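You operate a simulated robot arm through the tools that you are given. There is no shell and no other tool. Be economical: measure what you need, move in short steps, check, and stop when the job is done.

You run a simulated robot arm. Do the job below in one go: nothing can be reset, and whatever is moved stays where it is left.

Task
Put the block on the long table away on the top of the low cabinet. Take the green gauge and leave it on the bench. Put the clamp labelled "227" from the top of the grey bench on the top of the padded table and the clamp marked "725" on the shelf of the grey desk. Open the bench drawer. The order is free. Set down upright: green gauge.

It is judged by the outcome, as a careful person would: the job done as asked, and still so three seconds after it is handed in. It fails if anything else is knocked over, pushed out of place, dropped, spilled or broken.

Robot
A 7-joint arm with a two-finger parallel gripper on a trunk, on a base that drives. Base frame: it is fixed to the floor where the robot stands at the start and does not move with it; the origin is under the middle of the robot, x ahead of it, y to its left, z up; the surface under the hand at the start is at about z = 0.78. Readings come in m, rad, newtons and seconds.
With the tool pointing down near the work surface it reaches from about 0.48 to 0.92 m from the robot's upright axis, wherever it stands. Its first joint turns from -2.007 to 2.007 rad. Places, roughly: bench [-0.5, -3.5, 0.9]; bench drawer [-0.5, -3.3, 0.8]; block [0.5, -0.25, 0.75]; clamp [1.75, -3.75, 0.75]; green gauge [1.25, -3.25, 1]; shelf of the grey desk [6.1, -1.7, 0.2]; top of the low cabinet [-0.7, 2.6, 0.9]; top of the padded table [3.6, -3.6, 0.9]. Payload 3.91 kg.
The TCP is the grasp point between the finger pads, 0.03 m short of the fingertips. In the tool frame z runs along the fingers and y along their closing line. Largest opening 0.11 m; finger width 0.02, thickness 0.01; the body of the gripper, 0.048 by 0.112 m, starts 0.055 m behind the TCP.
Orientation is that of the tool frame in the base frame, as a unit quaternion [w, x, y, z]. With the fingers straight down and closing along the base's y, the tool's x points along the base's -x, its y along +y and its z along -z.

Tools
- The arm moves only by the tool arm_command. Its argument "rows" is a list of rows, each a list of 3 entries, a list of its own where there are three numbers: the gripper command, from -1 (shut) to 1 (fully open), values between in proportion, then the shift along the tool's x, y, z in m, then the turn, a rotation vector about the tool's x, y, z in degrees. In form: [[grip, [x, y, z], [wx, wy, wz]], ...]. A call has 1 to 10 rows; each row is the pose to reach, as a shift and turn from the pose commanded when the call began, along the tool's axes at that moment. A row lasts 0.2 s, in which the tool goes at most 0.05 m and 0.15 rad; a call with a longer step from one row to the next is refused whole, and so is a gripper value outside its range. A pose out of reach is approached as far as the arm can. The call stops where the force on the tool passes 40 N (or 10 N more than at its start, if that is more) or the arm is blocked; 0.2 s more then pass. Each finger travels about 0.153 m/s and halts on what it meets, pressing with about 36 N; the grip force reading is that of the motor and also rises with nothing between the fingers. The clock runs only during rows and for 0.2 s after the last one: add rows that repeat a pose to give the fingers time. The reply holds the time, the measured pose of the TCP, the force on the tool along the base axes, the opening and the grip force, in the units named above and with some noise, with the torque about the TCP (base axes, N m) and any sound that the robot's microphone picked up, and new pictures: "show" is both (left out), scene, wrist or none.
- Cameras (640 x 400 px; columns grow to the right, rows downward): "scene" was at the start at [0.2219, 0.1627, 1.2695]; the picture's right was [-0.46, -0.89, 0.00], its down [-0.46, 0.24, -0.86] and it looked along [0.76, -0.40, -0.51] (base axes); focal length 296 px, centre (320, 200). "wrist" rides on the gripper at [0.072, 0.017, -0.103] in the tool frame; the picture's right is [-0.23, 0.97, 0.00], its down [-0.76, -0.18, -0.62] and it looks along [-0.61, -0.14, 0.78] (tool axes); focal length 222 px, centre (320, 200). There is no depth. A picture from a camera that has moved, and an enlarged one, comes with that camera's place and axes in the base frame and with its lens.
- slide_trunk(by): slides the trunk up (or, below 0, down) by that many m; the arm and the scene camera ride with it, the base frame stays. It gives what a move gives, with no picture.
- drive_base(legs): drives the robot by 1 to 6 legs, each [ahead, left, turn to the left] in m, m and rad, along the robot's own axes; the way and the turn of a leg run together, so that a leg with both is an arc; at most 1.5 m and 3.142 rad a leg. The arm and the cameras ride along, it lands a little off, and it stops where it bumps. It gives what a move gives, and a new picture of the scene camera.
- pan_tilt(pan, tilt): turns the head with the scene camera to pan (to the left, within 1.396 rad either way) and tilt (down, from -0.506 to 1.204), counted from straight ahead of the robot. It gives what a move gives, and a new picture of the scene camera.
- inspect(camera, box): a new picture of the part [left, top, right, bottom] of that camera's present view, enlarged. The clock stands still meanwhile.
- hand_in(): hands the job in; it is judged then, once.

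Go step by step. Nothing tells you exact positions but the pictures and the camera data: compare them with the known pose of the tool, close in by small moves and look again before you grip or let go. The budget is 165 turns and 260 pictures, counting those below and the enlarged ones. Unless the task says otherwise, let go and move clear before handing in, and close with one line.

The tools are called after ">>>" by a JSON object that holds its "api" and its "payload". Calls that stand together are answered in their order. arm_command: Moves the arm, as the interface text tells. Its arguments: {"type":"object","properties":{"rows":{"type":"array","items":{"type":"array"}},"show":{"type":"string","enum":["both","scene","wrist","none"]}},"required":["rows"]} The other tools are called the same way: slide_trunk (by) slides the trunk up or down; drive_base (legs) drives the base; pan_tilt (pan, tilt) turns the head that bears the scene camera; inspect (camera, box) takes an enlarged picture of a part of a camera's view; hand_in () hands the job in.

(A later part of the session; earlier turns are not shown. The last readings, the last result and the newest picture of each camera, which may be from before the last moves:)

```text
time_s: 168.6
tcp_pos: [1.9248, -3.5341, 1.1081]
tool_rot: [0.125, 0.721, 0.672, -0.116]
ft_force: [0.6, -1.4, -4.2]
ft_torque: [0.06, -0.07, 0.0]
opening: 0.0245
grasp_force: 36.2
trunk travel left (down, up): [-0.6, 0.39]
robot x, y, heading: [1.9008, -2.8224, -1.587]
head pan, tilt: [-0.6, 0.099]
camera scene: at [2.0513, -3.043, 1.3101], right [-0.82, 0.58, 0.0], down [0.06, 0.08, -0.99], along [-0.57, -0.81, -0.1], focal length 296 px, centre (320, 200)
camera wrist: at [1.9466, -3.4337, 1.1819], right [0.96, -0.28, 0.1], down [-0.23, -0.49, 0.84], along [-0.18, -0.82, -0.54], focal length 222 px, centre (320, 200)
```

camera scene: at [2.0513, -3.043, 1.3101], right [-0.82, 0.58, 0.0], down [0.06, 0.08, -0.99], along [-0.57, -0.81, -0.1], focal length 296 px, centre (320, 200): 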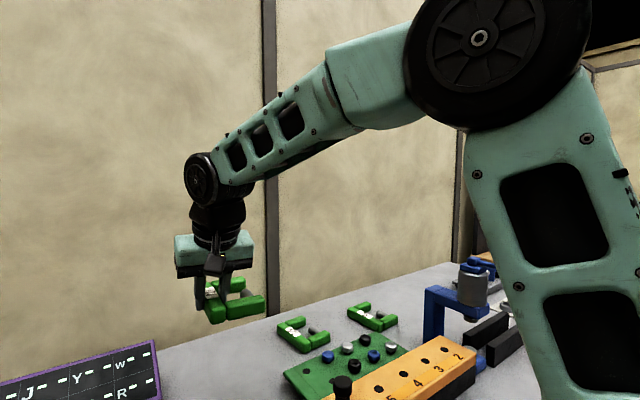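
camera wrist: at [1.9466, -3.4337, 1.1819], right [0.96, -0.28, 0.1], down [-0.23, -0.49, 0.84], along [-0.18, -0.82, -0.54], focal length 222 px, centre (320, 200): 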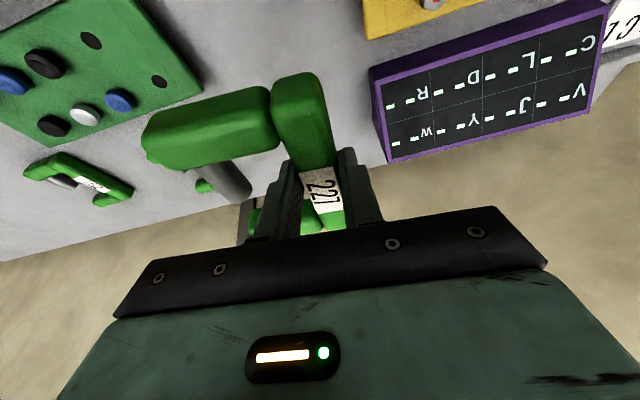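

Holding 227. I'll keep the tilt (the clamp is level that way), back off and look toward the padded table on the left.

>>> {"api": "drive_base", "payload": {"legs": [[-0.35, 0, 0]]}}

>>> {"api": "pan_tilt", "payload": {"pan": 0.8, "tilt": 0.45}}

```text
time_s: 170.8
tcp_pos: [1.9318, -3.1805, 1.1094]
tool_rot: [0.126, 0.718, 0.674, -0.116]
ft_force: [0.9, 0.8, -1.6]
ft_torque: [0.04, -0.08, 0.01]
opening: 0.0247
grasp_force: 36.1
trunk travel left (down, up): [-0.6, 0.39]
robot x, y, heading: [1.902, -2.4658, -1.579]
head pan, tilt: [-0.6, 0.099]
camera scene: at [2.0563, -2.6863, 1.3102], right [-0.82, 0.57, 0.0], down [0.06, 0.08, -0.99], along [-0.57, -0.82, -0.1], focal length 296 px, centre (320, 200)
```

scene: 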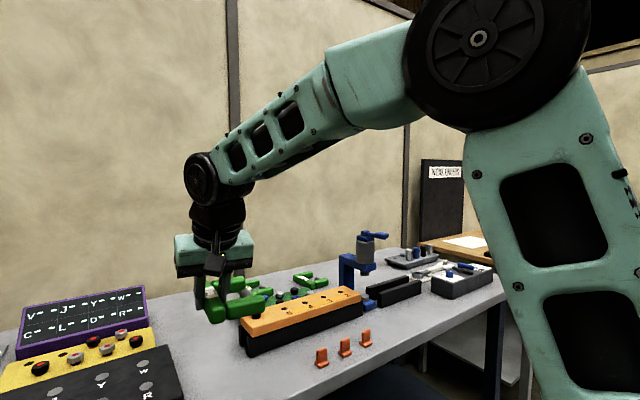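

```text
time_s: 172.4
tcp_pos: [1.9318, -3.1796, 1.1087]
tool_rot: [0.125, 0.719, 0.674, -0.116]
ft_force: [0.4, -0.3, -2.3]
ft_torque: [0.04, -0.06, -0.01]
opening: 0.0248
grasp_force: 36.3
trunk travel left (down, up): [-0.6, 0.39]
robot x, y, heading: [1.9092, -2.4657, -1.578]
head pan, tilt: [0.799, 0.45]
camera scene: at [2.1742, -2.6755, 1.2777], right [-0.7, -0.71, 0.0], down [-0.31, 0.31, -0.9], along [0.64, -0.63, -0.44], focal length 296 px, centre (320, 200)
```

scene: 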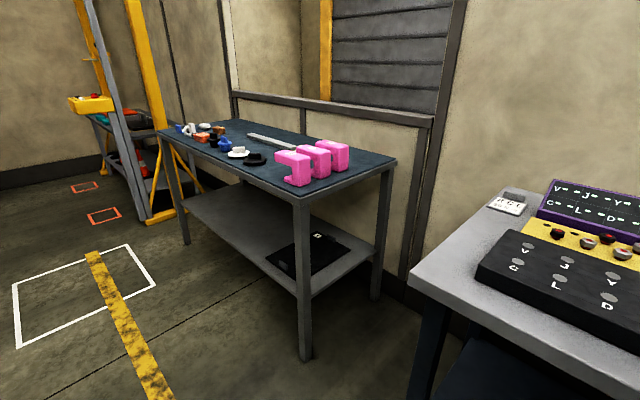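

The padded table spans about x 2.8–4.15, y -3.22 to -3.75. I'll zoom to find free space.

>>> {"api": "inspect", "payload": {"camera": "scene", "box": [145, 105, 405, 225]}}

```text
2.46 times, centred on (275, 165) of scene
camera zoom: at [2.1742, -2.6755, 1.2777], right [-0.7, -0.71, 0.0], down [-0.31, 0.31, -0.9], along [0.64, -0.63, -0.44], focal length 728 px, centre (431, 286)
```

zoom: 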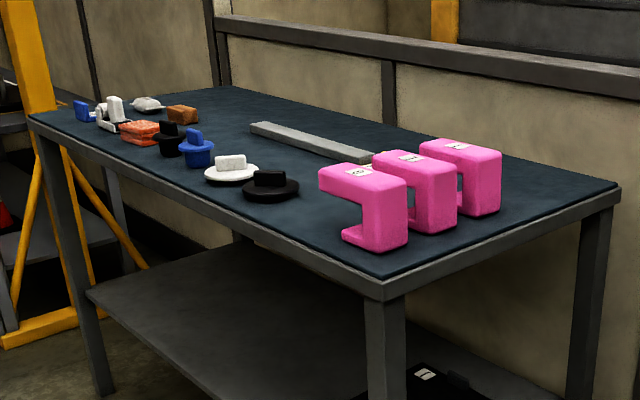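

I'll drive left to face the padded table.

>>> {"api": "drive_base", "payload": {"legs": [[0, 1.45, 0]]}}

>>> {"api": "pan_tilt", "payload": {"pan": -0.1, "tilt": 0.55}}

```text
time_s: 179.5
tcp_pos: [3.3642, -3.1884, 1.11]
tool_rot: [0.126, 0.717, 0.676, -0.115]
ft_force: [0.3, -0.3, -4.0]
ft_torque: [0.06, -0.03, -0.01]
opening: 0.0248
grasp_force: 36.3
trunk travel left (down, up): [-0.6, 0.39]
robot x, y, heading: [3.3343, -2.4761, -1.575]
head pan, tilt: [0.799, 0.45]
camera scene: at [3.6039, -2.6827, 1.2776], right [-0.7, -0.71, 0.0], down [-0.31, 0.3, -0.9], along [0.64, -0.63, -0.44], focal length 296 px, centre (320, 200)
```

scene: 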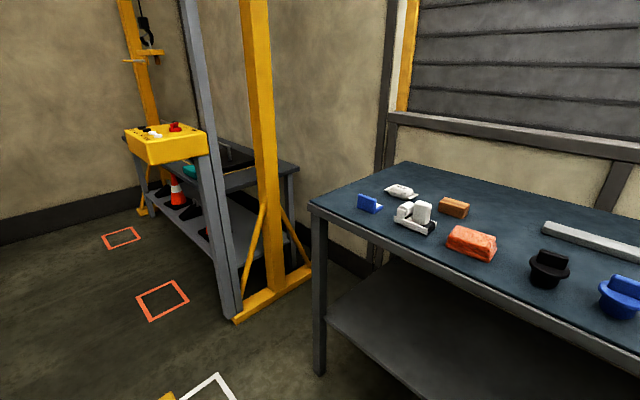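

```text
time_s: 180.7
tcp_pos: [3.3638, -3.1874, 1.1091]
tool_rot: [0.125, 0.717, 0.676, -0.116]
ft_force: [-0.4, -0.2, -2.8]
ft_torque: [0.07, -0.07, -0.04]
opening: 0.0247
grasp_force: 35.7
trunk travel left (down, up): [-0.6, 0.39]
robot x, y, heading: [3.3343, -2.4752, -1.576]
head pan, tilt: [-0.099, 0.55]
camera scene: at [3.5291, -2.7077, 1.2686], right [-0.99, 0.1, 0.0], down [0.05, 0.52, -0.85], along [-0.09, -0.85, -0.52], focal length 296 px, centre (320, 200)
```

scene: 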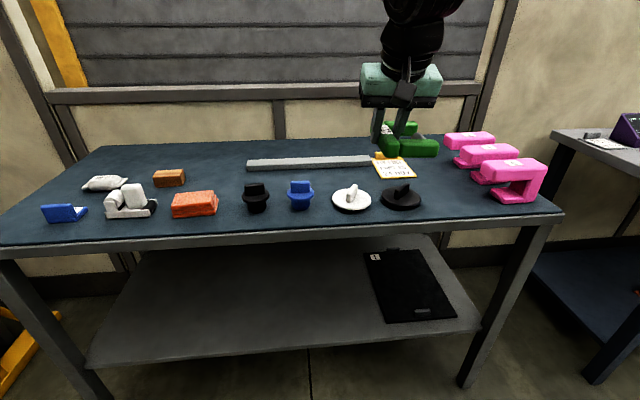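

There is a free strip between the hats/pans and the steel bar. I'll aim for the spine at about (3.66, -3.478) and drive closer.

>>> {"api": "drive_base", "payload": {"legs": [[0.25, 0.28, 0]]}}

>>> {"api": "arm_command", "payload": {"rows": [[-1, [0, 0, 0], [0, 0, 0]]], "show": "wrist"}}

```text
time_s: 183.1
tcp_pos: [3.6423, -3.4422, 1.1096]
tool_rot: [0.126, 0.718, 0.675, -0.116]
ft_force: [-0.3, 0.0, -3.1]
ft_torque: [0.02, -0.05, -0.03]
opening: 0.0246
grasp_force: 36.1
trunk travel left (down, up): [-0.6, 0.39]
robot x, y, heading: [3.6152, -2.7319, -1.578]
head pan, tilt: [-0.099, 0.55]
camera scene: at [3.8083, -2.9618, 1.2686], right [-0.99, 0.11, 0.0], down [0.06, 0.52, -0.85], along [-0.09, -0.85, -0.52], focal length 296 px, centre (320, 200)
```

scene: 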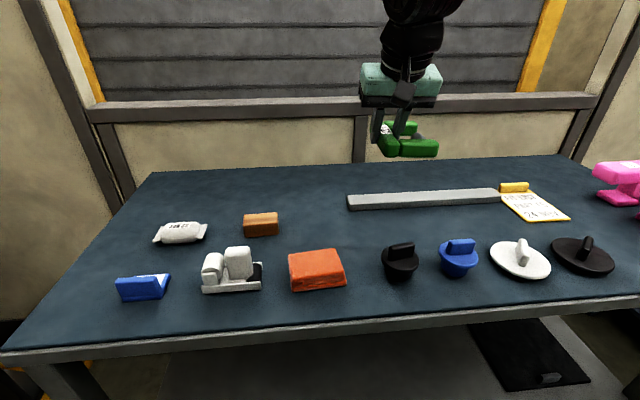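

```text
time_s: 183.5
tcp_pos: [3.6412, -3.4424, 1.1091]
tool_rot: [0.125, 0.718, 0.675, -0.116]
ft_force: [-0.2, 0.3, -2.7]
ft_torque: [0.02, -0.07, 0.0]
opening: 0.0244
grasp_force: 36.1
trunk travel left (down, up): [-0.6, 0.39]
robot x, y, heading: [3.6117, -2.7277, -1.575]
head pan, tilt: [-0.099, 0.55]
camera wrist: at [3.6636, -3.3401, 1.1822], right [0.96, -0.27, 0.1], down [-0.23, -0.5, 0.84], along [-0.18, -0.83, -0.54], focal length 222 px, centre (320, 200)
```

wrist: 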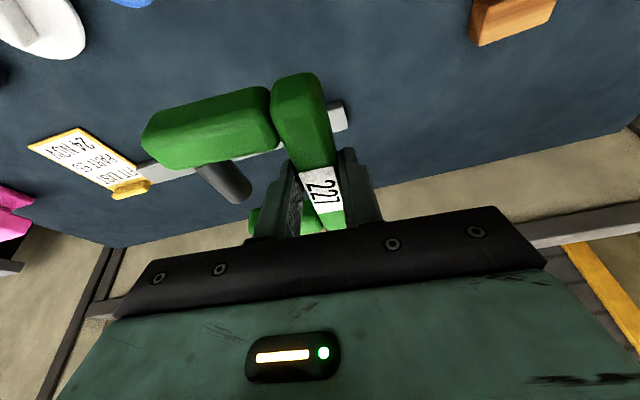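

Table z≈0.855; free strip y from -3.385 to -3.59. I'll move over (3.69, -3.487) and descend.

>>> {"api": "arm_command", "payload": {"rows": [[-1, [-0.02, 0.026, 0.008], [0, 0, 0]], [-1, [-0.039, 0.0516, 0.0153], [0, 0, 0]], [-1, [-0.022, 0.05, 0.062], [0, 0, 0]], [-1, [-0.005, 0.049, 0.108], [0, 0, 0]], [-1, [0.01, 0.048, 0.15], [0, 0, 0]], [-1, [0.017, 0.048, 0.17], [0, 0, 0]]]}}

>>> {"api": "inspect", "payload": {"camera": "scene", "box": [280, 120, 500, 300]}}

```text
time_s: 184.9
tcp_pos: [3.6916, -3.4863, 0.9441]
tool_rot: [0.126, 0.718, 0.675, -0.116]
ft_force: [0.7, -0.2, -2.9]
ft_torque: [0.01, -0.06, 0.0]
opening: 0.0246
grasp_force: 35.8
trunk travel left (down, up): [-0.6, 0.39]
robot x, y, heading: [3.6137, -2.7287, -1.58]
head pan, tilt: [-0.099, 0.55]
camera scene: at [3.8083, -2.9616, 1.2687], right [-0.99, 0.11, 0.0], down [0.06, 0.52, -0.85], along [-0.09, -0.85, -0.52], focal length 296 px, centre (320, 200)
camera wrist: at [3.7134, -3.3848, 1.0176], right [0.96, -0.27, 0.1], down [-0.23, -0.5, 0.84], along [-0.18, -0.83, -0.54], focal length 222 px, centre (320, 200)
```

scene: 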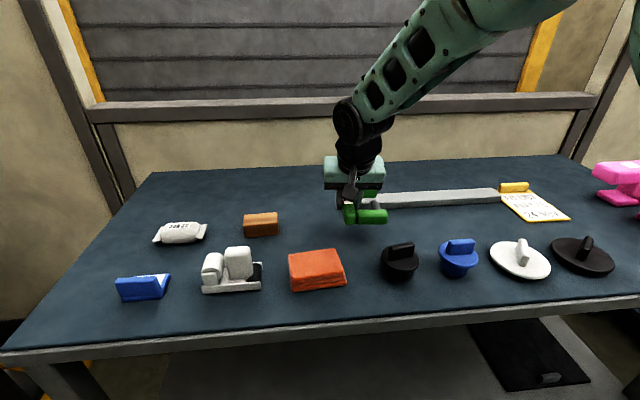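
wrist: 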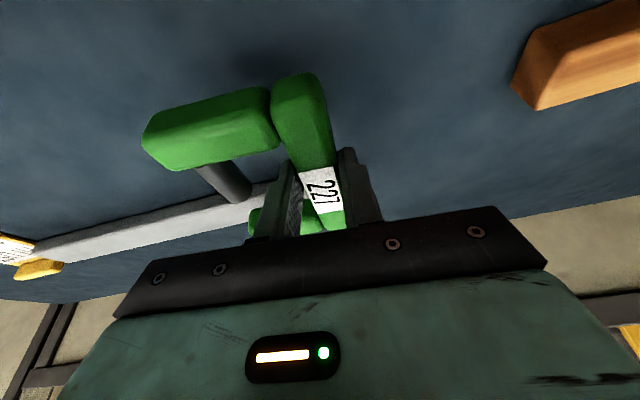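

```text
2.22 times, centred on (390, 210) of scene
camera zoom: at [3.8083, -2.9616, 1.2687], right [-0.99, 0.11, 0.0], down [0.06, 0.52, -0.85], along [-0.09, -0.85, -0.52], focal length 657 px, centre (164, 178)
```

zoom: 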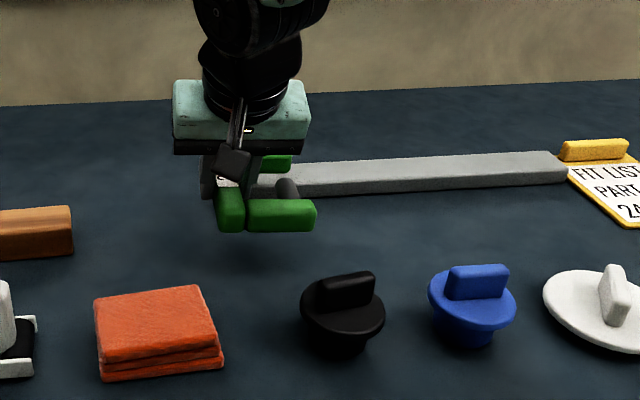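

I'll shift 8 mm toward me and lower straight down until contact.

>>> {"api": "arm_command", "payload": {"rows": [[-1, [0.013, 0, 0.015], [0, 0, 0]], [-1, [0.0177, 0, 0.0265], [0, 0, 0]], [-1, [0.0205, 0, 0.0345], [0, 0, 0]], [-1, [0.0225, 0, 0.04], [0, 0, 0]], [-1, [0.0245, 0, 0.0455], [0, 0, 0]], [-1, [0.0265, 0, 0.051], [0, 0, 0]], [-1, [0.0285, 0, 0.0565], [0, 0, 0]], [-1, [0.0305, 0, 0.062], [0, 0, 0]]]}}

```text
time_s: 186.4
tcp_pos: [3.6964, -3.4786, 0.8925]
tool_rot: [0.132, 0.717, 0.674, -0.118]
ft_force: [-1.9, 7.9, 24.0]
ft_torque: [1.03, 1.28, -0.42]
opening: 0.0252
grasp_force: 36.0
trunk travel left (down, up): [-0.6, 0.39]
robot x, y, heading: [3.6117, -2.7285, -1.582]
head pan, tilt: [-0.099, 0.55]
stopped in row 7: the force on the tool passed its limit at 68 N (the readings are from after the stop); the commanded pose is now the measured one
camera scene: at [3.8082, -2.9603, 1.2689], right [-0.99, 0.11, 0.0], down [0.06, 0.52, -0.85], along [-0.09, -0.85, -0.52], focal length 296 px, centre (320, 200)
camera wrist: at [3.7154, -3.3769, 0.9645], right [0.96, -0.27, 0.11], down [-0.23, -0.49, 0.84], along [-0.17, -0.83, -0.53], focal length 222 px, centre (320, 200)
```

scene: 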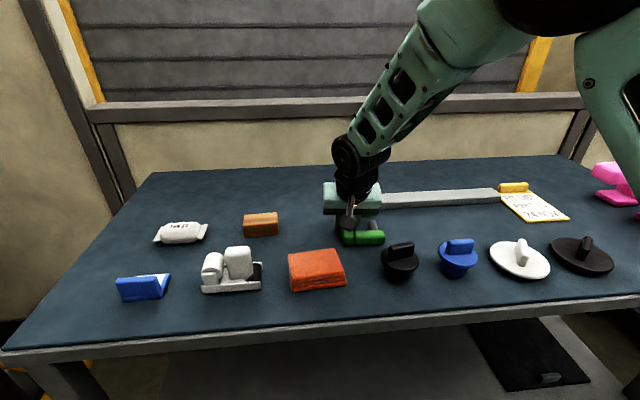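
wrist: 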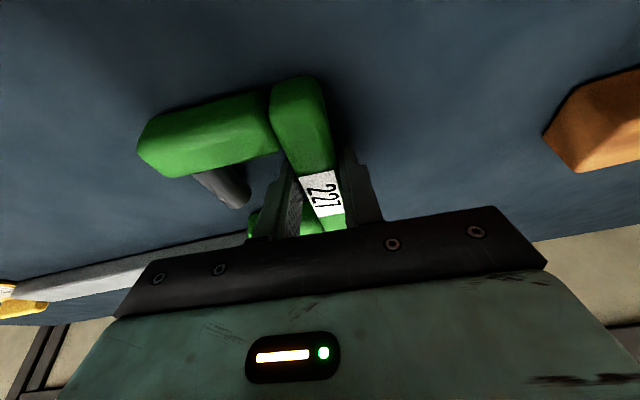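

Resting on the pad and clear of the bar. I'll release by a small opening and rise vertically.

>>> {"api": "arm_command", "payload": {"rows": [[-1, [-0.001, 0, -0.002], [0, 0, 0]], [-0.2, [-0.001, 0, -0.002], [0, 0, 0]], [-0.2, [-0.001, 0, -0.002], [0, 0, 0]], [-0.2, [-0.01, 0, -0.028], [0, 0, 0]], [-0.2, [-0.024, 0, -0.066], [0, 0, 0]], [-0.2, [-0.04, 0, -0.11], [0, 0, 0]], [-0.2, [-0.056, 0, -0.155], [0, 0, 0]], [-0.2, [-0.04, 0, -0.195], [0, 0, 0]], [-0.2, [0, 0, -0.215], [0, 0, 0]], [-0.2, [0.045, 0, -0.23], [0, 0, 0]]]}}

```text
time_s: 188.6
tcp_pos: [3.6953, -3.3591, 1.0891]
tool_rot: [0.129, 0.717, 0.674, -0.118]
ft_force: [0.5, -1.3, -0.8]
ft_torque: [-0.02, 0.0, 0.0]
opening: 0.0441
grasp_force: 0.0
trunk travel left (down, up): [-0.6, 0.39]
robot x, y, heading: [3.6144, -2.7232, -1.581]
head pan, tilt: [-0.099, 0.55]
camera scene: at [3.8083, -2.9621, 1.2685], right [-0.99, 0.11, 0.0], down [0.06, 0.52, -0.85], along [-0.09, -0.85, -0.52], focal length 296 px, centre (320, 200)
camera wrist: at [3.717, -3.2575, 1.1623], right [0.96, -0.27, 0.11], down [-0.23, -0.49, 0.84], along [-0.17, -0.83, -0.53], focal length 222 px, centre (320, 200)
```

scene: 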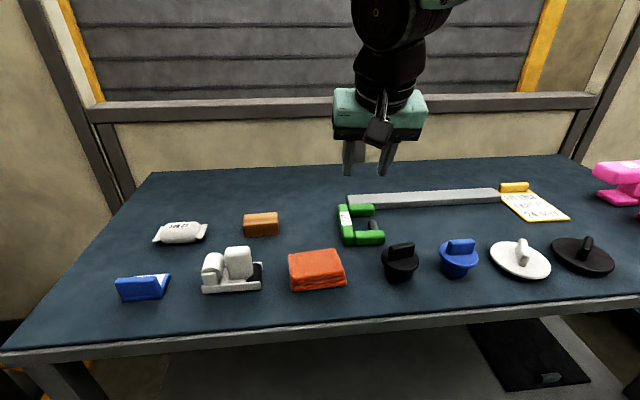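
wrist: 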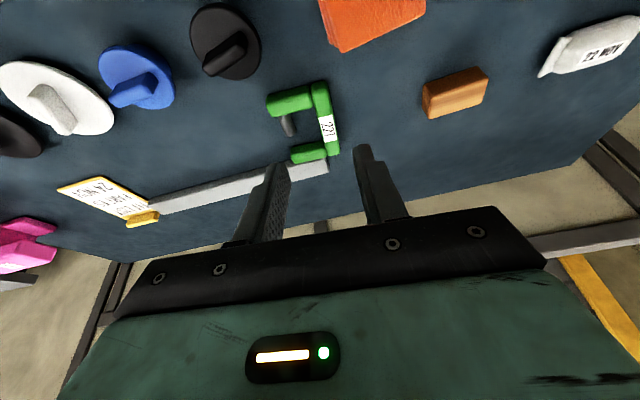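

227 is placed. Back to the grey bench for 725.

>>> {"api": "drive_base", "payload": {"legs": [[-0.33, 0, 0], [0, -1.0, 0], [0, -0.95, 0.0], [0.35, 0, 0.01]]}}

>>> {"api": "arm_command", "payload": {"rows": [[0.1, [0, 0, 0], [0, 0, 0]]], "show": "wrist"}}

```text
time_s: 201.9
tcp_pos: [1.7722, -3.3532, 1.0904]
tool_rot: [0.129, 0.718, 0.674, -0.118]
ft_force: [-1.0, -0.2, 0.1]
ft_torque: [0.0, 0.0, 0.0]
opening: 0.0442
grasp_force: 0.0
trunk travel left (down, up): [-0.6, 0.39]
robot x, y, heading: [1.6903, -2.7228, -1.582]
head pan, tilt: [-0.099, 0.55]
camera scene: at [1.8848, -2.9566, 1.2686], right [-0.99, 0.11, 0.0], down [0.06, 0.52, -0.85], along [-0.09, -0.85, -0.52], focal length 296 px, centre (320, 200)
```

scene: 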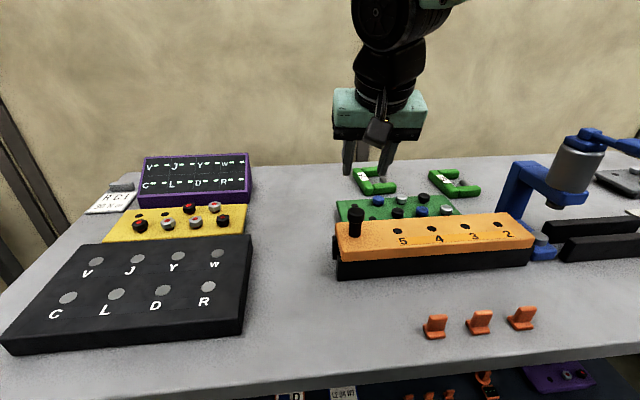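

```text
time_s: 202.3
tcp_pos: [1.7714, -3.355, 1.0892]
tool_rot: [0.13, 0.717, 0.674, -0.118]
ft_force: [-0.1, -0.1, -0.1]
ft_torque: [0.02, 0.03, 0.02]
opening: 0.0606
grasp_force: 0.0
trunk travel left (down, up): [-0.6, 0.39]
robot x, y, heading: [1.6886, -2.7209, -1.577]
head pan, tilt: [-0.099, 0.55]
camera wrist: at [1.793, -3.2523, 1.1626], right [0.96, -0.27, 0.11], down [-0.23, -0.49, 0.84], along [-0.17, -0.83, -0.53], focal length 222 px, centre (320, 200)
```

wrist: 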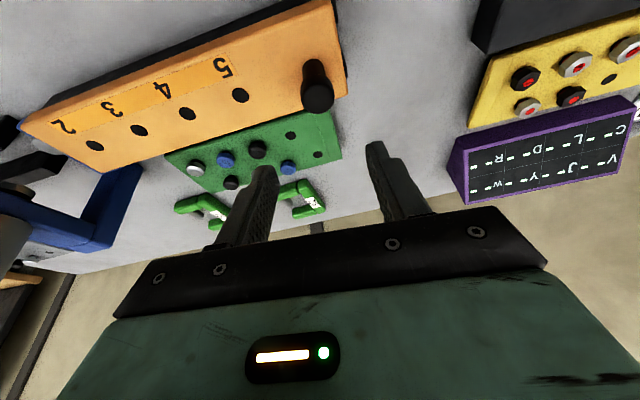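

725's spine is at about (1.687, -3.68). To keep the elbow away from the blue press I'll stand a bit further left and closer.

>>> {"api": "drive_base", "payload": {"legs": [[0.1, 0.15, 0]]}}

>>> {"api": "pan_tilt", "payload": {"pan": -0.5, "tilt": 0.35}}

```text
time_s: 203.8
tcp_pos: [1.9213, -3.4545, 1.09]
tool_rot: [0.129, 0.719, 0.673, -0.117]
ft_force: [-0.3, -0.4, -0.5]
ft_torque: [0.04, 0.02, 0.02]
opening: 0.0606
grasp_force: 0.0
trunk travel left (down, up): [-0.6, 0.39]
robot x, y, heading: [1.8392, -2.8208, -1.576]
head pan, tilt: [-0.099, 0.55]
camera scene: at [2.0357, -3.0565, 1.2686], right [-0.99, 0.11, 0.0], down [0.06, 0.52, -0.85], along [-0.09, -0.85, -0.52], focal length 296 px, centre (320, 200)
```

scene: 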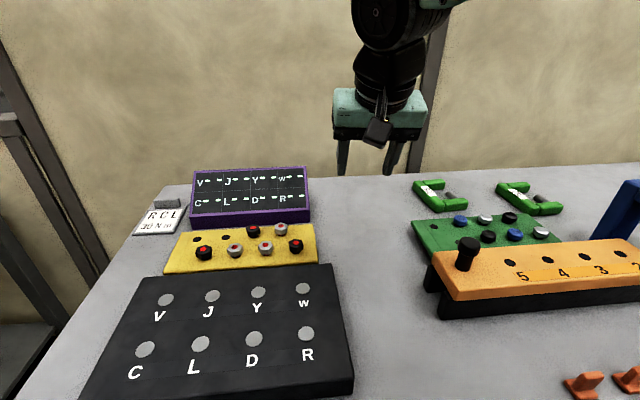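

```text
time_s: 204.7
tcp_pos: [1.9216, -3.4546, 1.0899]
tool_rot: [0.13, 0.718, 0.673, -0.119]
ft_force: [0.5, 0.0, 0.1]
ft_torque: [-0.02, 0.0, 0.02]
opening: 0.0605
grasp_force: 0.0
trunk travel left (down, up): [-0.6, 0.39]
robot x, y, heading: [1.8403, -2.8217, -1.578]
head pan, tilt: [-0.499, 0.351]
camera scene: at [2.0002, -3.0486, 1.2868], right [-0.87, 0.49, 0.0], down [0.17, 0.3, -0.94], along [-0.46, -0.82, -0.34], focal length 296 px, centre (320, 200)
```

scene: 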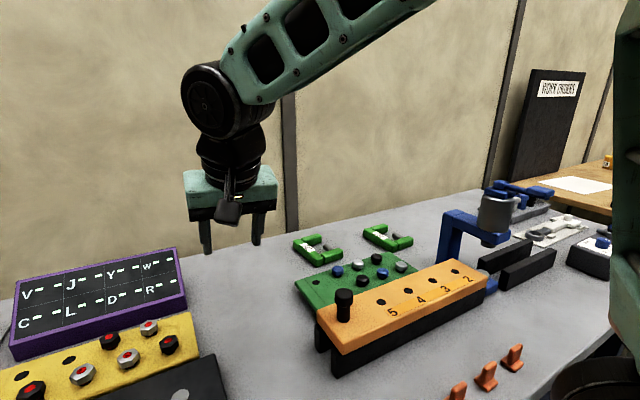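

>>> {"api": "arm_command", "payload": {"rows": [[0.1, [-0.029, -0.032, 0.0145], [0, 0, 0]], [0.1, [-0.059, -0.064, 0.029], [0, 0, 0]], [0.1, [-0.088, -0.096, 0.0436], [0, 0, 0]], [0.1, [-0.118, -0.128, 0.058], [0, 0, 0]], [0.1, [-0.147, -0.16, 0.0726], [0, 0, 0]], [0.1, [-0.177, -0.192, 0.087], [0, 0, 0]], [0.1, [-0.206, -0.224, 0.1017], [0, 0, 0]]]}}

```text
time_s: 206.3
tcp_pos: [1.6847, -3.6691, 1.0609]
tool_rot: [0.13, 0.718, 0.674, -0.118]
ft_force: [0.8, -0.8, -0.1]
ft_torque: [-0.02, 0.02, 0.02]
opening: 0.0606
grasp_force: 0.0
trunk travel left (down, up): [-0.6, 0.39]
robot x, y, heading: [1.8431, -2.822, -1.581]
head pan, tilt: [-0.499, 0.351]
camera scene: at [2.0005, -3.0482, 1.2869], right [-0.87, 0.49, 0.0], down [0.17, 0.3, -0.94], along [-0.46, -0.82, -0.34], focal length 296 px, centre (320, 200)
camera wrist: at [1.7061, -3.5669, 1.133], right [0.96, -0.27, 0.11], down [-0.23, -0.49, 0.84], along [-0.18, -0.83, -0.53], focal length 222 px, centre (320, 200)
```

scene: 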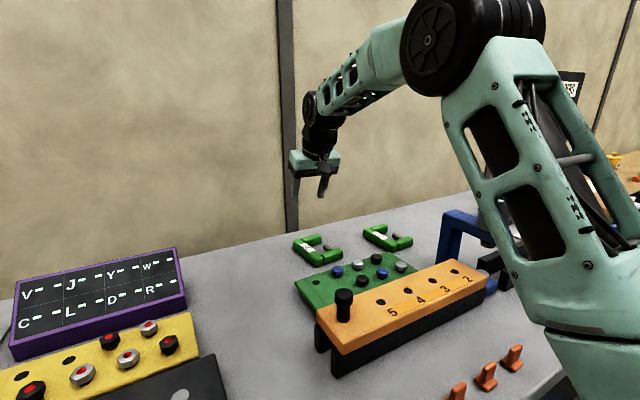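
wrist: 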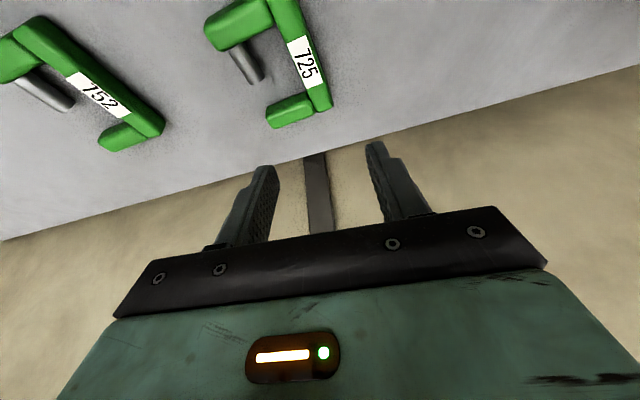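

725 confirmed under the hand. I'll descend over its spine centre (1.683, -3.68).

>>> {"api": "arm_command", "payload": {"rows": [[0, [0.008, -0.001, 0.033], [0, 0, -1]], [0, [0.016, -0.003, 0.065], [0, 0, -2]], [0, [0.024, -0.004, 0.0975], [0, 0, -3]], [0, [0.032, -0.004, 0.122], [0, 0, -3]]]}}

>>> {"api": "inspect", "payload": {"camera": "scene", "box": [260, 160, 440, 300]}}

```text
time_s: 207.3
tcp_pos: [1.6848, -3.6799, 0.932]
tool_rot: [0.126, 0.701, 0.692, -0.121]
ft_force: [-0.6, 0.0, 0.1]
ft_torque: [-0.04, 0.0, -0.04]
opening: 0.0552
grasp_force: 0.1
trunk travel left (down, up): [-0.6, 0.39]
robot x, y, heading: [1.8443, -2.8219, -1.58]
head pan, tilt: [-0.499, 0.351]
camera scene: at [2.0001, -3.0484, 1.287], right [-0.87, 0.49, 0.0], down [0.17, 0.3, -0.94], along [-0.46, -0.82, -0.34], focal length 296 px, centre (320, 200)
camera wrist: at [1.7031, -3.5767, 1.005], right [0.97, -0.22, 0.09], down [-0.19, -0.5, 0.85], along [-0.14, -0.84, -0.53], focal length 222 px, centre (320, 200)
```

scene: 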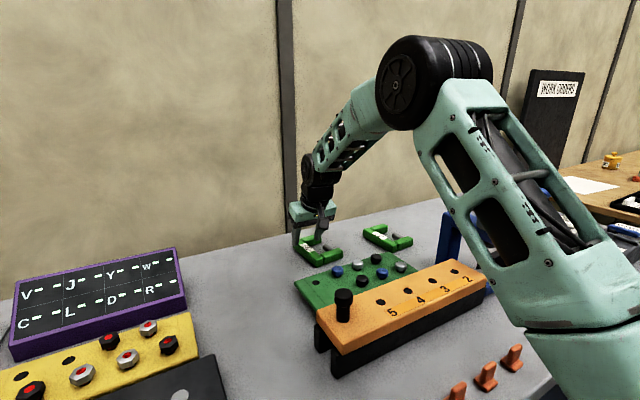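
wrist: 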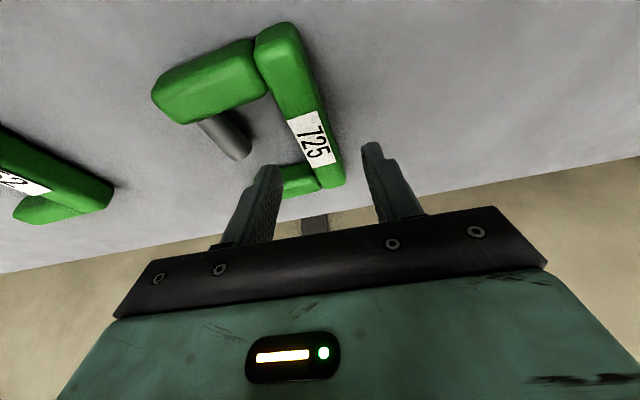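

```text
2.86 times, centred on (350, 230) of scene
camera zoom: at [2.0001, -3.0484, 1.287], right [-0.87, 0.49, 0.0], down [0.17, 0.3, -0.94], along [-0.46, -0.82, -0.34], focal length 845 px, centre (234, 114)
```

zoom: 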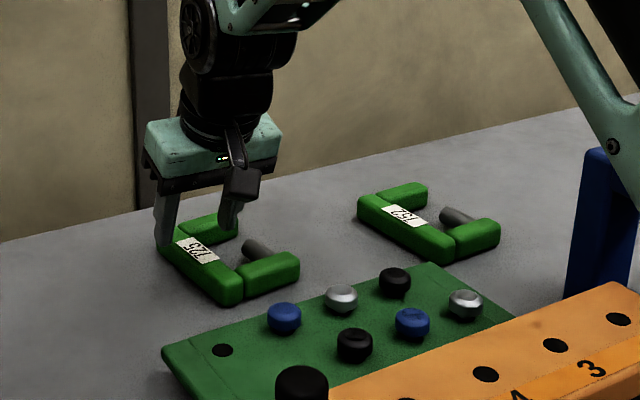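

Aligned; slight shift toward me and final descent, then close.

>>> {"api": "arm_command", "payload": {"rows": [[0, [0.012, 0, 0.012], [0, 0, 0]], [0, [0.017, 0, 0.024], [0, 0, 0]], [0, [0.02, 0.0006, 0.0342], [0, 0, 0]], [-1, [0.02, 0.0006, 0.0342], [0, 0, 0]], [-1, [0.02, 0.0006, 0.0342], [0, 0, 0]], [-1, [0.02, 0.0006, 0.0342], [0, 0, 0]]], "show": "wrist"}}

>>> {"api": "inspect", "payload": {"camera": "scene", "box": [260, 160, 440, 300]}}

```text
time_s: 208.7
tcp_pos: [1.6854, -3.6723, 0.8935]
tool_rot: [0.127, 0.7, 0.692, -0.121]
ft_force: [0.2, -0.2, -0.2]
ft_torque: [-0.15, 0.05, 0.0]
opening: 0.0246
grasp_force: 36.0
trunk travel left (down, up): [-0.6, 0.39]
robot x, y, heading: [1.8407, -2.8211, -1.581]
head pan, tilt: [-0.499, 0.351]
camera wrist: at [1.7038, -3.5702, 0.9663], right [0.97, -0.22, 0.09], down [-0.19, -0.5, 0.85], along [-0.14, -0.84, -0.53], focal length 222 px, centre (320, 200)
```

wrist: 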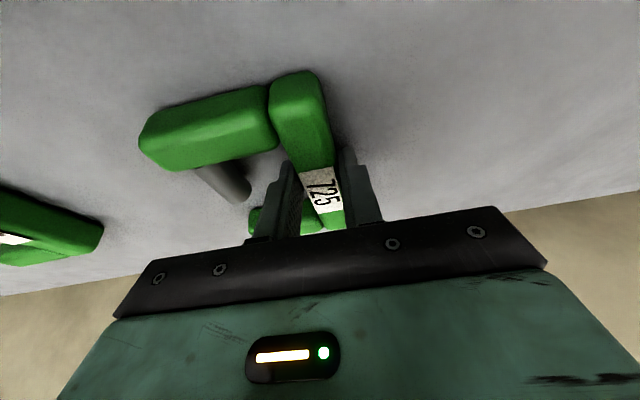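

```text
2.86 times, centred on (350, 230) of scene
camera zoom: at [2.0001, -3.0485, 1.2869], right [-0.87, 0.49, 0.0], down [0.17, 0.3, -0.94], along [-0.46, -0.82, -0.34], focal length 845 px, centre (234, 114)
```

zoom: 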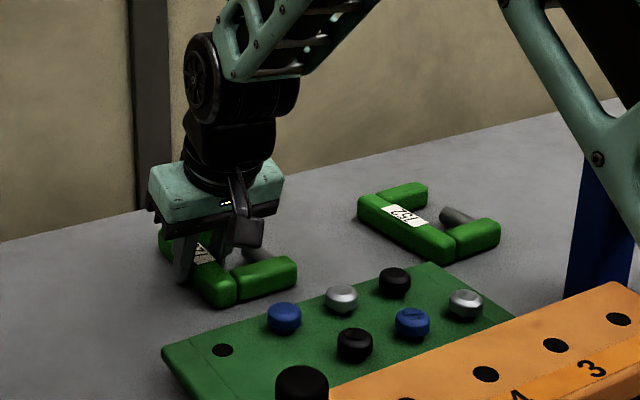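

Gripped 725. Lift and retract.

>>> {"api": "arm_command", "payload": {"rows": [[-1, [-0.012, 0, -0.033], [0, 0, 0]], [-1, [-0.027, 0, -0.075], [0, 0, 0]], [-1, [-0.042, 0, -0.118], [0, 0, 0]], [-1, [-0.057, 0, -0.16], [0, 0, 0]], [-1, [-0.06, 0.01, -0.205], [0, 0, 0]], [-1, [-0.02, 0.03, -0.225], [0, 0, 0]], [-1, [0.02, 0.05, -0.24], [0, 0, 0]], [-1, [0.06, 0.07, -0.255], [0, 0, 0]], [-1, [0.1, 0.09, -0.265], [0, 0, 0]]]}}

```text
time_s: 210.7
tcp_pos: [1.7755, -3.4913, 1.1094]
tool_rot: [0.127, 0.701, 0.692, -0.121]
ft_force: [-0.8, -1.1, -3.8]
ft_torque: [0.04, -0.06, 0.02]
opening: 0.0249
grasp_force: 35.9
trunk travel left (down, up): [-0.6, 0.39]
robot x, y, heading: [1.8428, -2.8206, -1.579]
head pan, tilt: [-0.499, 0.351]
camera scene: at [1.9999, -3.0491, 1.2868], right [-0.87, 0.49, 0.0], down [0.17, 0.3, -0.94], along [-0.46, -0.82, -0.34], focal length 296 px, centre (320, 200)
camera wrist: at [1.7923, -3.3875, 1.1816], right [0.97, -0.22, 0.09], down [-0.19, -0.5, 0.85], along [-0.14, -0.84, -0.53], focal length 222 px, centre (320, 200)
```

scene: 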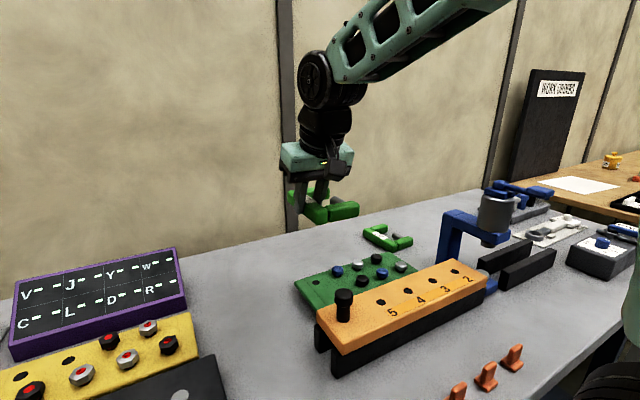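
wrist: 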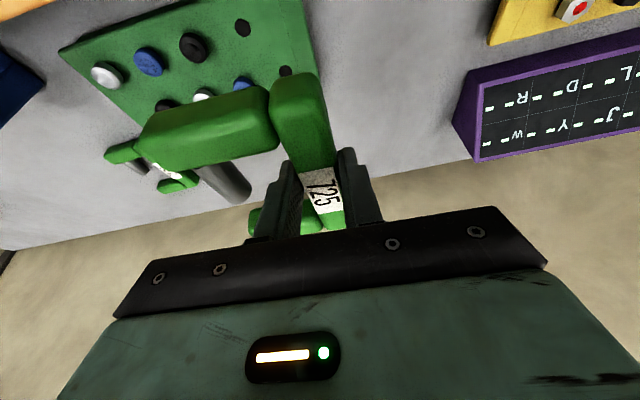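

Now back away and turn to face +x, toward the grey desk.

>>> {"api": "drive_base", "payload": {"legs": [[-0.55, 0, 0], [0, 0, 1.57]]}}

>>> {"api": "pan_tilt", "payload": {"pan": 0.1, "tilt": 0.35}}

```text
time_s: 217.7
tcp_pos: [2.5126, -2.3374, 1.1102]
tool_rot: [0.175, 0.013, 0.984, 0.003]
ft_force: [-0.4, 0.0, -3.0]
ft_torque: [0.04, 0.03, -0.01]
opening: 0.0245
grasp_force: 36.2
trunk travel left (down, up): [-0.6, 0.39]
robot x, y, heading: [1.8447, -2.2588, -0.026]
head pan, tilt: [-0.499, 0.351]
camera scene: at [2.0733, -2.1055, 1.2869], right [-0.5, -0.87, 0.0], down [-0.3, 0.17, -0.94], along [0.81, -0.47, -0.34], focal length 296 px, centre (320, 200)
```

scene: 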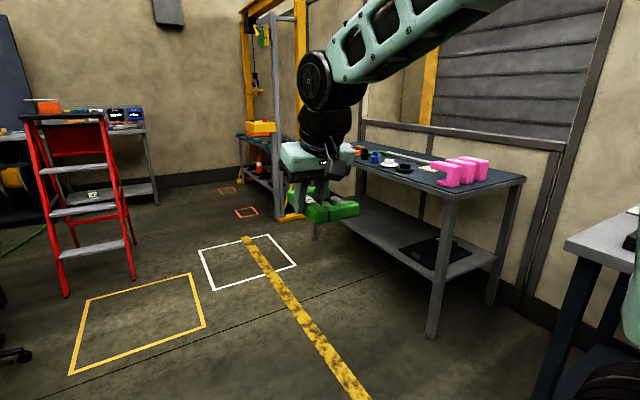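

```text
time_s: 218.7
tcp_pos: [2.5132, -2.3363, 1.1097]
tool_rot: [0.176, 0.012, 0.984, 0.002]
ft_force: [-0.1, 0.2, -3.0]
ft_torque: [0.07, 0.03, -0.01]
opening: 0.0246
grasp_force: 35.0
trunk travel left (down, up): [-0.6, 0.39]
robot x, y, heading: [1.8477, -2.2574, -0.022]
head pan, tilt: [0.099, 0.351]
camera scene: at [2.0855, -2.0521, 1.2869], right [0.07, -1.0, 0.0], down [-0.34, -0.03, -0.94], along [0.94, 0.07, -0.34], focal length 296 px, centre (320, 200)
```

scene: 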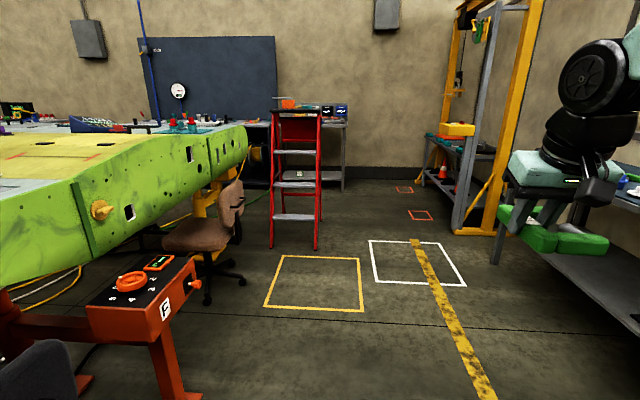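

The grey desk stands at the far wall behind a red ladder. I'll zoom in.

>>> {"api": "inspect", "payload": {"camera": "scene", "box": [200, 80, 400, 260]}}

```text
2.22 times, centred on (300, 170) of scene
camera zoom: at [2.0855, -2.0521, 1.2869], right [0.07, -1.0, 0.0], down [-0.34, -0.03, -0.94], along [0.94, 0.07, -0.34], focal length 657 px, centre (364, 267)
```

zoom: 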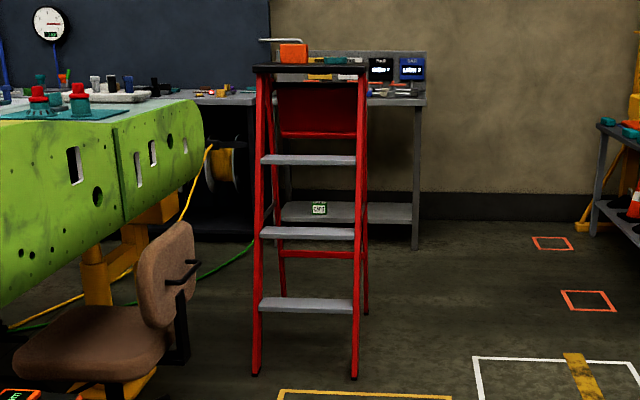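

The shelf is low (z≈0.2) at the far side of the ladder (ladder x 4.35–5.0, y -1.44..-1.84). I'll pass right of the ladder along y≈-2.3.

>>> {"api": "drive_base", "payload": {"legs": [[1.4, -0.05, 0.02], [1.3, 0, 0]]}}

>>> {"api": "pan_tilt", "payload": {"pan": 0.4, "tilt": 0.5}}

```text
time_s: 231.8
tcp_pos: [5.2141, -2.37, 1.1087]
tool_rot: [0.176, 0.002, 0.984, 0.005]
ft_force: [-0.4, -0.6, -3.4]
ft_torque: [0.05, 0.0, -0.01]
opening: 0.0249
grasp_force: 35.7
trunk travel left (down, up): [-0.6, 0.39]
robot x, y, heading: [4.5453, -2.3067, -0.002]
head pan, tilt: [0.099, 0.351]
camera scene: at [4.7808, -2.0948, 1.2869], right [0.1, -1.0, 0.0], down [-0.34, -0.03, -0.94], along [0.93, 0.09, -0.34], focal length 296 px, centre (320, 200)
```

scene: 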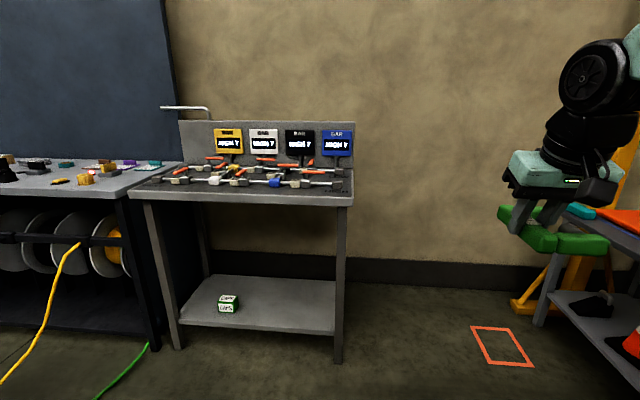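

```text
time_s: 232.6
tcp_pos: [5.2146, -2.3694, 1.11]
tool_rot: [0.175, 0.001, 0.985, 0.005]
ft_force: [0.2, -0.9, -3.0]
ft_torque: [0.08, 0.04, 0.0]
opening: 0.0246
grasp_force: 36.0
trunk travel left (down, up): [-0.6, 0.39]
robot x, y, heading: [4.5469, -2.3075, -0.004]
head pan, tilt: [0.4, 0.499]
camera scene: at [4.772, -2.0687, 1.2732], right [0.39, -0.92, 0.0], down [-0.44, -0.19, -0.88], along [0.81, 0.34, -0.48], focal length 296 px, centre (320, 200)
```

scene: 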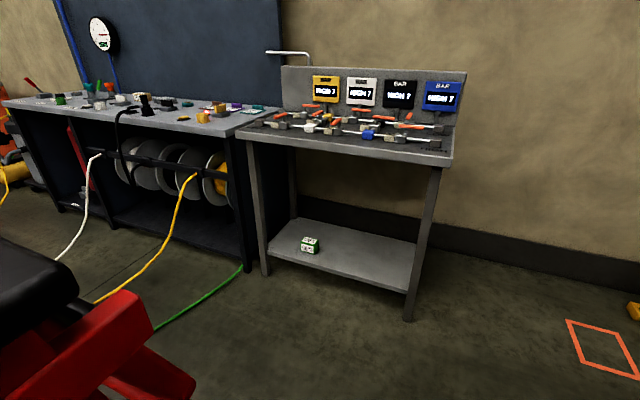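

The shelf: x≈5.9–6.3, y≈-2.07..-1.33, z≈0.2, free on its right half. I'll go on a little and turn ~28° left, pointing at (6.08, -1.80).

>>> {"api": "drive_base", "payload": {"legs": [[0.45, -0.07, 0], [0, 0, 0.49]]}}

>>> {"api": "pan_tilt", "payload": {"pan": -0.1, "tilt": 0.6}}

```text
time_s: 236.7
tcp_pos: [5.6023, -2.1105, 1.1087]
tool_rot: [0.169, -0.241, 0.954, 0.048]
ft_force: [-0.1, 0.3, -2.3]
ft_torque: [0.02, 0.1, 0.01]
opening: 0.0246
grasp_force: 35.9
trunk travel left (down, up): [-0.6, 0.39]
robot x, y, heading: [4.9875, -2.3759, 0.495]
head pan, tilt: [0.4, 0.499]
camera scene: at [5.0693, -2.0575, 1.2732], right [0.78, -0.62, 0.0], down [-0.3, -0.37, -0.88], along [0.55, 0.69, -0.48], focal length 296 px, centre (320, 200)
```

scene: 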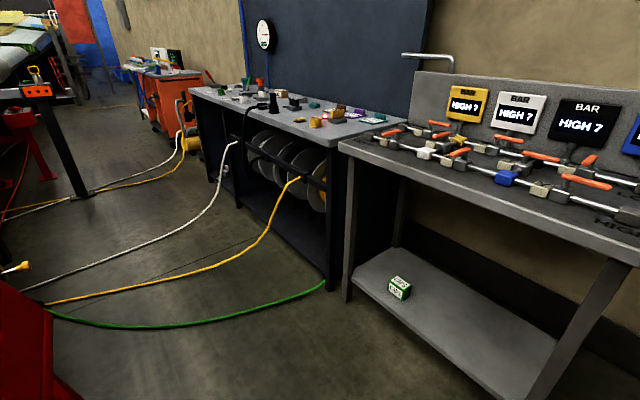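

```text
time_s: 237.6
tcp_pos: [5.6028, -2.1099, 1.1097]
tool_rot: [0.168, -0.242, 0.954, 0.049]
ft_force: [-1.2, -0.2, -2.7]
ft_torque: [0.02, 0.06, 0.02]
opening: 0.0246
grasp_force: 35.8
trunk travel left (down, up): [-0.6, 0.39]
robot x, y, heading: [4.9865, -2.3756, 0.495]
head pan, tilt: [-0.099, 0.6]
camera scene: at [5.094, -2.0943, 1.2641], right [0.39, -0.92, 0.0], down [-0.52, -0.22, -0.83], along [0.76, 0.32, -0.56], focal length 296 px, centre (320, 200)
```

scene: 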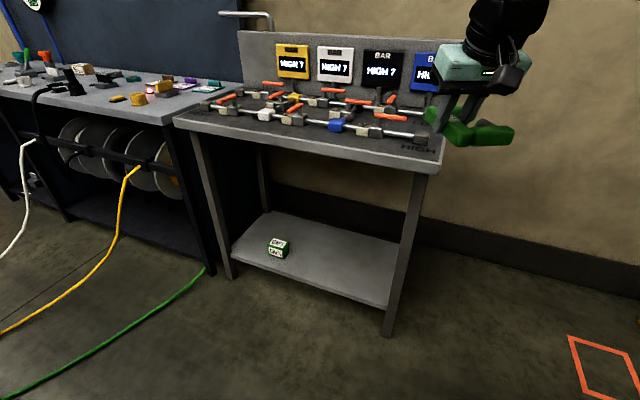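

Before moving in I'll check the ladder's clearance on my left.

>>> {"api": "pan_tilt", "payload": {"pan": 1.1, "tilt": 0.8}}

```text
time_s: 239.0
tcp_pos: [5.6019, -2.1119, 1.1094]
tool_rot: [0.168, -0.241, 0.955, 0.048]
ft_force: [-0.5, 0.8, -2.5]
ft_torque: [0.02, 0.02, 0.0]
opening: 0.0249
grasp_force: 36.0
trunk travel left (down, up): [-0.6, 0.39]
robot x, y, heading: [4.9871, -2.3748, 0.495]
head pan, tilt: [1.1, 0.799]
camera scene: at [5.0105, -2.048, 1.2472], right [1.0, 0.03, 0.0], down [0.02, -0.72, -0.7], along [-0.02, 0.7, -0.72], focal length 296 px, centre (320, 200)
```

scene: 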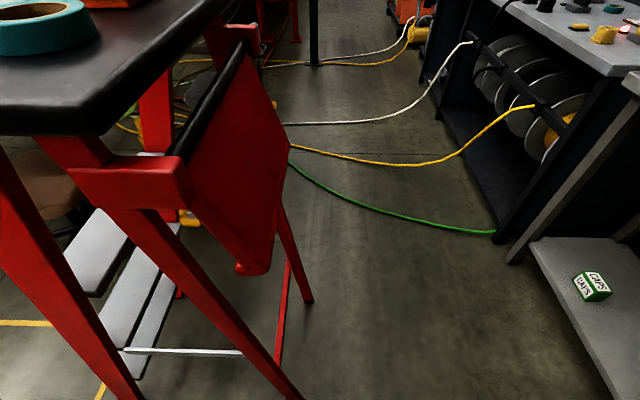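

The ladder's rear feet are at x≈4.96, y>-1.84, so I have room. Now I lower the trunk.

>>> {"api": "slide_trunk", "payload": {"by": -0.4}}

>>> {"api": "slide_trunk", "payload": {"by": -0.19}}

>>> {"api": "pan_tilt", "payload": {"pan": -0.15, "tilt": 0.3}}

```text
time_s: 242.9
tcp_pos: [5.6024, -2.1093, 0.7092]
tool_rot: [0.168, -0.241, 0.955, 0.048]
ft_force: [-0.5, 0.2, -1.8]
ft_torque: [0.03, 0.08, 0.0]
opening: 0.0246
grasp_force: 35.9
trunk travel left (down, up): [-0.2, 0.79]
robot x, y, heading: [4.9869, -2.3784, 0.499]
head pan, tilt: [1.1, 0.799]
```

```text
time_s: 244.9
tcp_pos: [5.6024, -2.1108, 0.5202]
tool_rot: [0.168, -0.242, 0.954, 0.049]
ft_force: [0.0, -0.6, -2.8]
ft_torque: [0.01, 0.09, -0.02]
opening: 0.0248
grasp_force: 36.3
trunk travel left (down, up): [-0.01, 0.98]
robot x, y, heading: [4.9884, -2.3787, 0.497]
head pan, tilt: [1.1, 0.799]
```

```text
time_s: 246.4
tcp_pos: [5.6011, -2.1105, 0.5193]
tool_rot: [0.168, -0.242, 0.954, 0.047]
ft_force: [-0.3, 0.3, -3.3]
ft_torque: [0.05, 0.05, -0.02]
opening: 0.0243
grasp_force: 36.1
trunk travel left (down, up): [-0.01, 0.98]
robot x, y, heading: [4.9871, -2.3723, 0.5]
head pan, tilt: [-0.15, 0.3]
camera scene: at [5.1002, -2.0968, 0.7015], right [0.34, -0.94, 0.0], down [-0.28, -0.1, -0.96], along [0.9, 0.33, -0.3], focal length 296 px, centre (320, 200)
```

scene: 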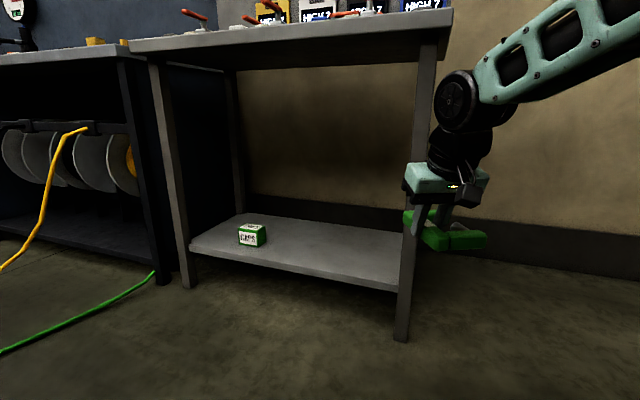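

Clear picture. I'll turn a little more, then extend and lower the hand outside the desk before driving in.

>>> {"api": "drive_base", "payload": {"legs": [[0, 0, 0.1]]}}

>>> {"api": "arm_command", "payload": {"rows": [[-1, [-0.042, 0, 0.015], [0, 0, 0]], [-1, [-0.084, 0, 0.031], [0, 0, 0]], [-1, [-0.127, 0, 0.046], [0, 0, 0]], [-1, [-0.169, 0, 0.062], [0, 0, 0]], [-1, [-0.154, 0, 0.104], [0, 0, 0]], [-1, [-0.139, -0.001, 0.146], [0, 0, 0]], [-1, [-0.124, -0.001, 0.188], [0, 0, 0]], [-1, [-0.109, -0.002, 0.23], [0, 0, 0]], [-1, [-0.1, -0.002, 0.249], [0, 0, 0]]]}}

```text
time_s: 247.3
tcp_pos: [5.5709, -2.0479, 0.5202]
tool_rot: [0.166, -0.29, 0.941, 0.057]
ft_force: [0.2, 0.3, -3.0]
ft_torque: [0.07, 0.06, 0.01]
opening: 0.0247
grasp_force: 36.0
trunk travel left (down, up): [-0.01, 0.98]
robot x, y, heading: [4.986, -2.3755, 0.602]
head pan, tilt: [-0.15, 0.3]
camera scene: at [5.0709, -2.0865, 0.7016], right [0.44, -0.9, 0.0], down [-0.27, -0.13, -0.96], along [0.86, 0.42, -0.3], focal length 296 px, centre (320, 200)
```

scene: 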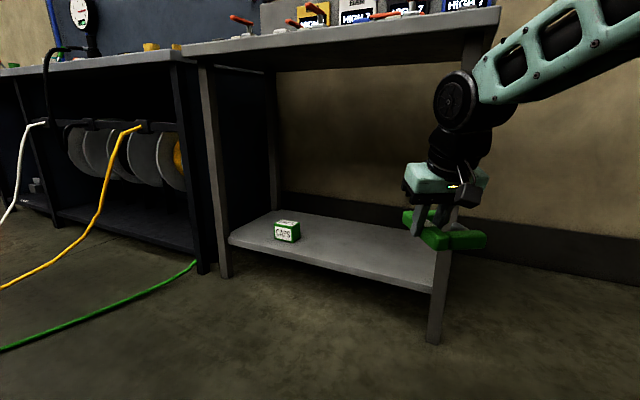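

```text
time_s: 249.3
tcp_pos: [5.7188, -1.9477, 0.3214]
tool_rot: [0.166, -0.29, 0.941, 0.056]
ft_force: [0.0, -1.2, -1.7]
ft_torque: [0.03, 0.11, 0.0]
opening: 0.0245
grasp_force: 36.3
trunk travel left (down, up): [-0.01, 0.98]
robot x, y, heading: [4.9871, -2.3796, 0.597]
head pan, tilt: [-0.15, 0.3]
camera scene: at [5.0709, -2.0865, 0.7016], right [0.44, -0.9, 0.0], down [-0.27, -0.13, -0.96], along [0.86, 0.42, -0.3], focal length 296 px, centre (320, 200)
camera wrist: at [5.6251, -1.9924, 0.394], right [-0.37, 0.92, 0.09], down [0.52, 0.13, 0.85], along [0.77, 0.36, -0.53], focal length 222 px, centre (320, 200)
```

scene: 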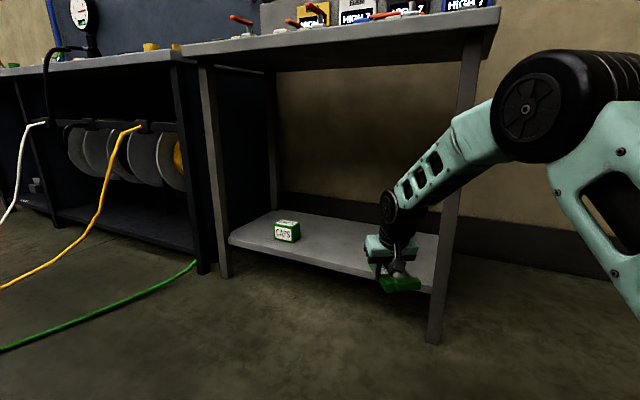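
wrist: 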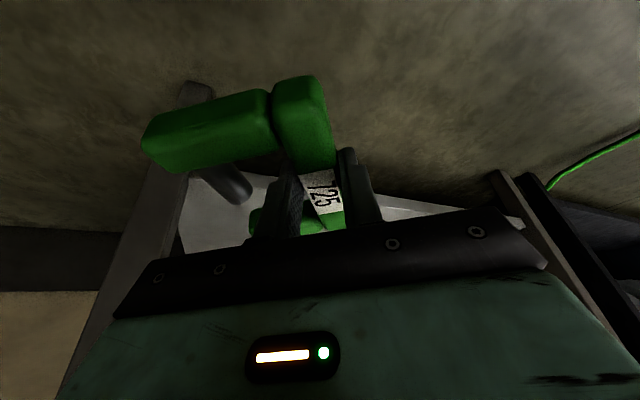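

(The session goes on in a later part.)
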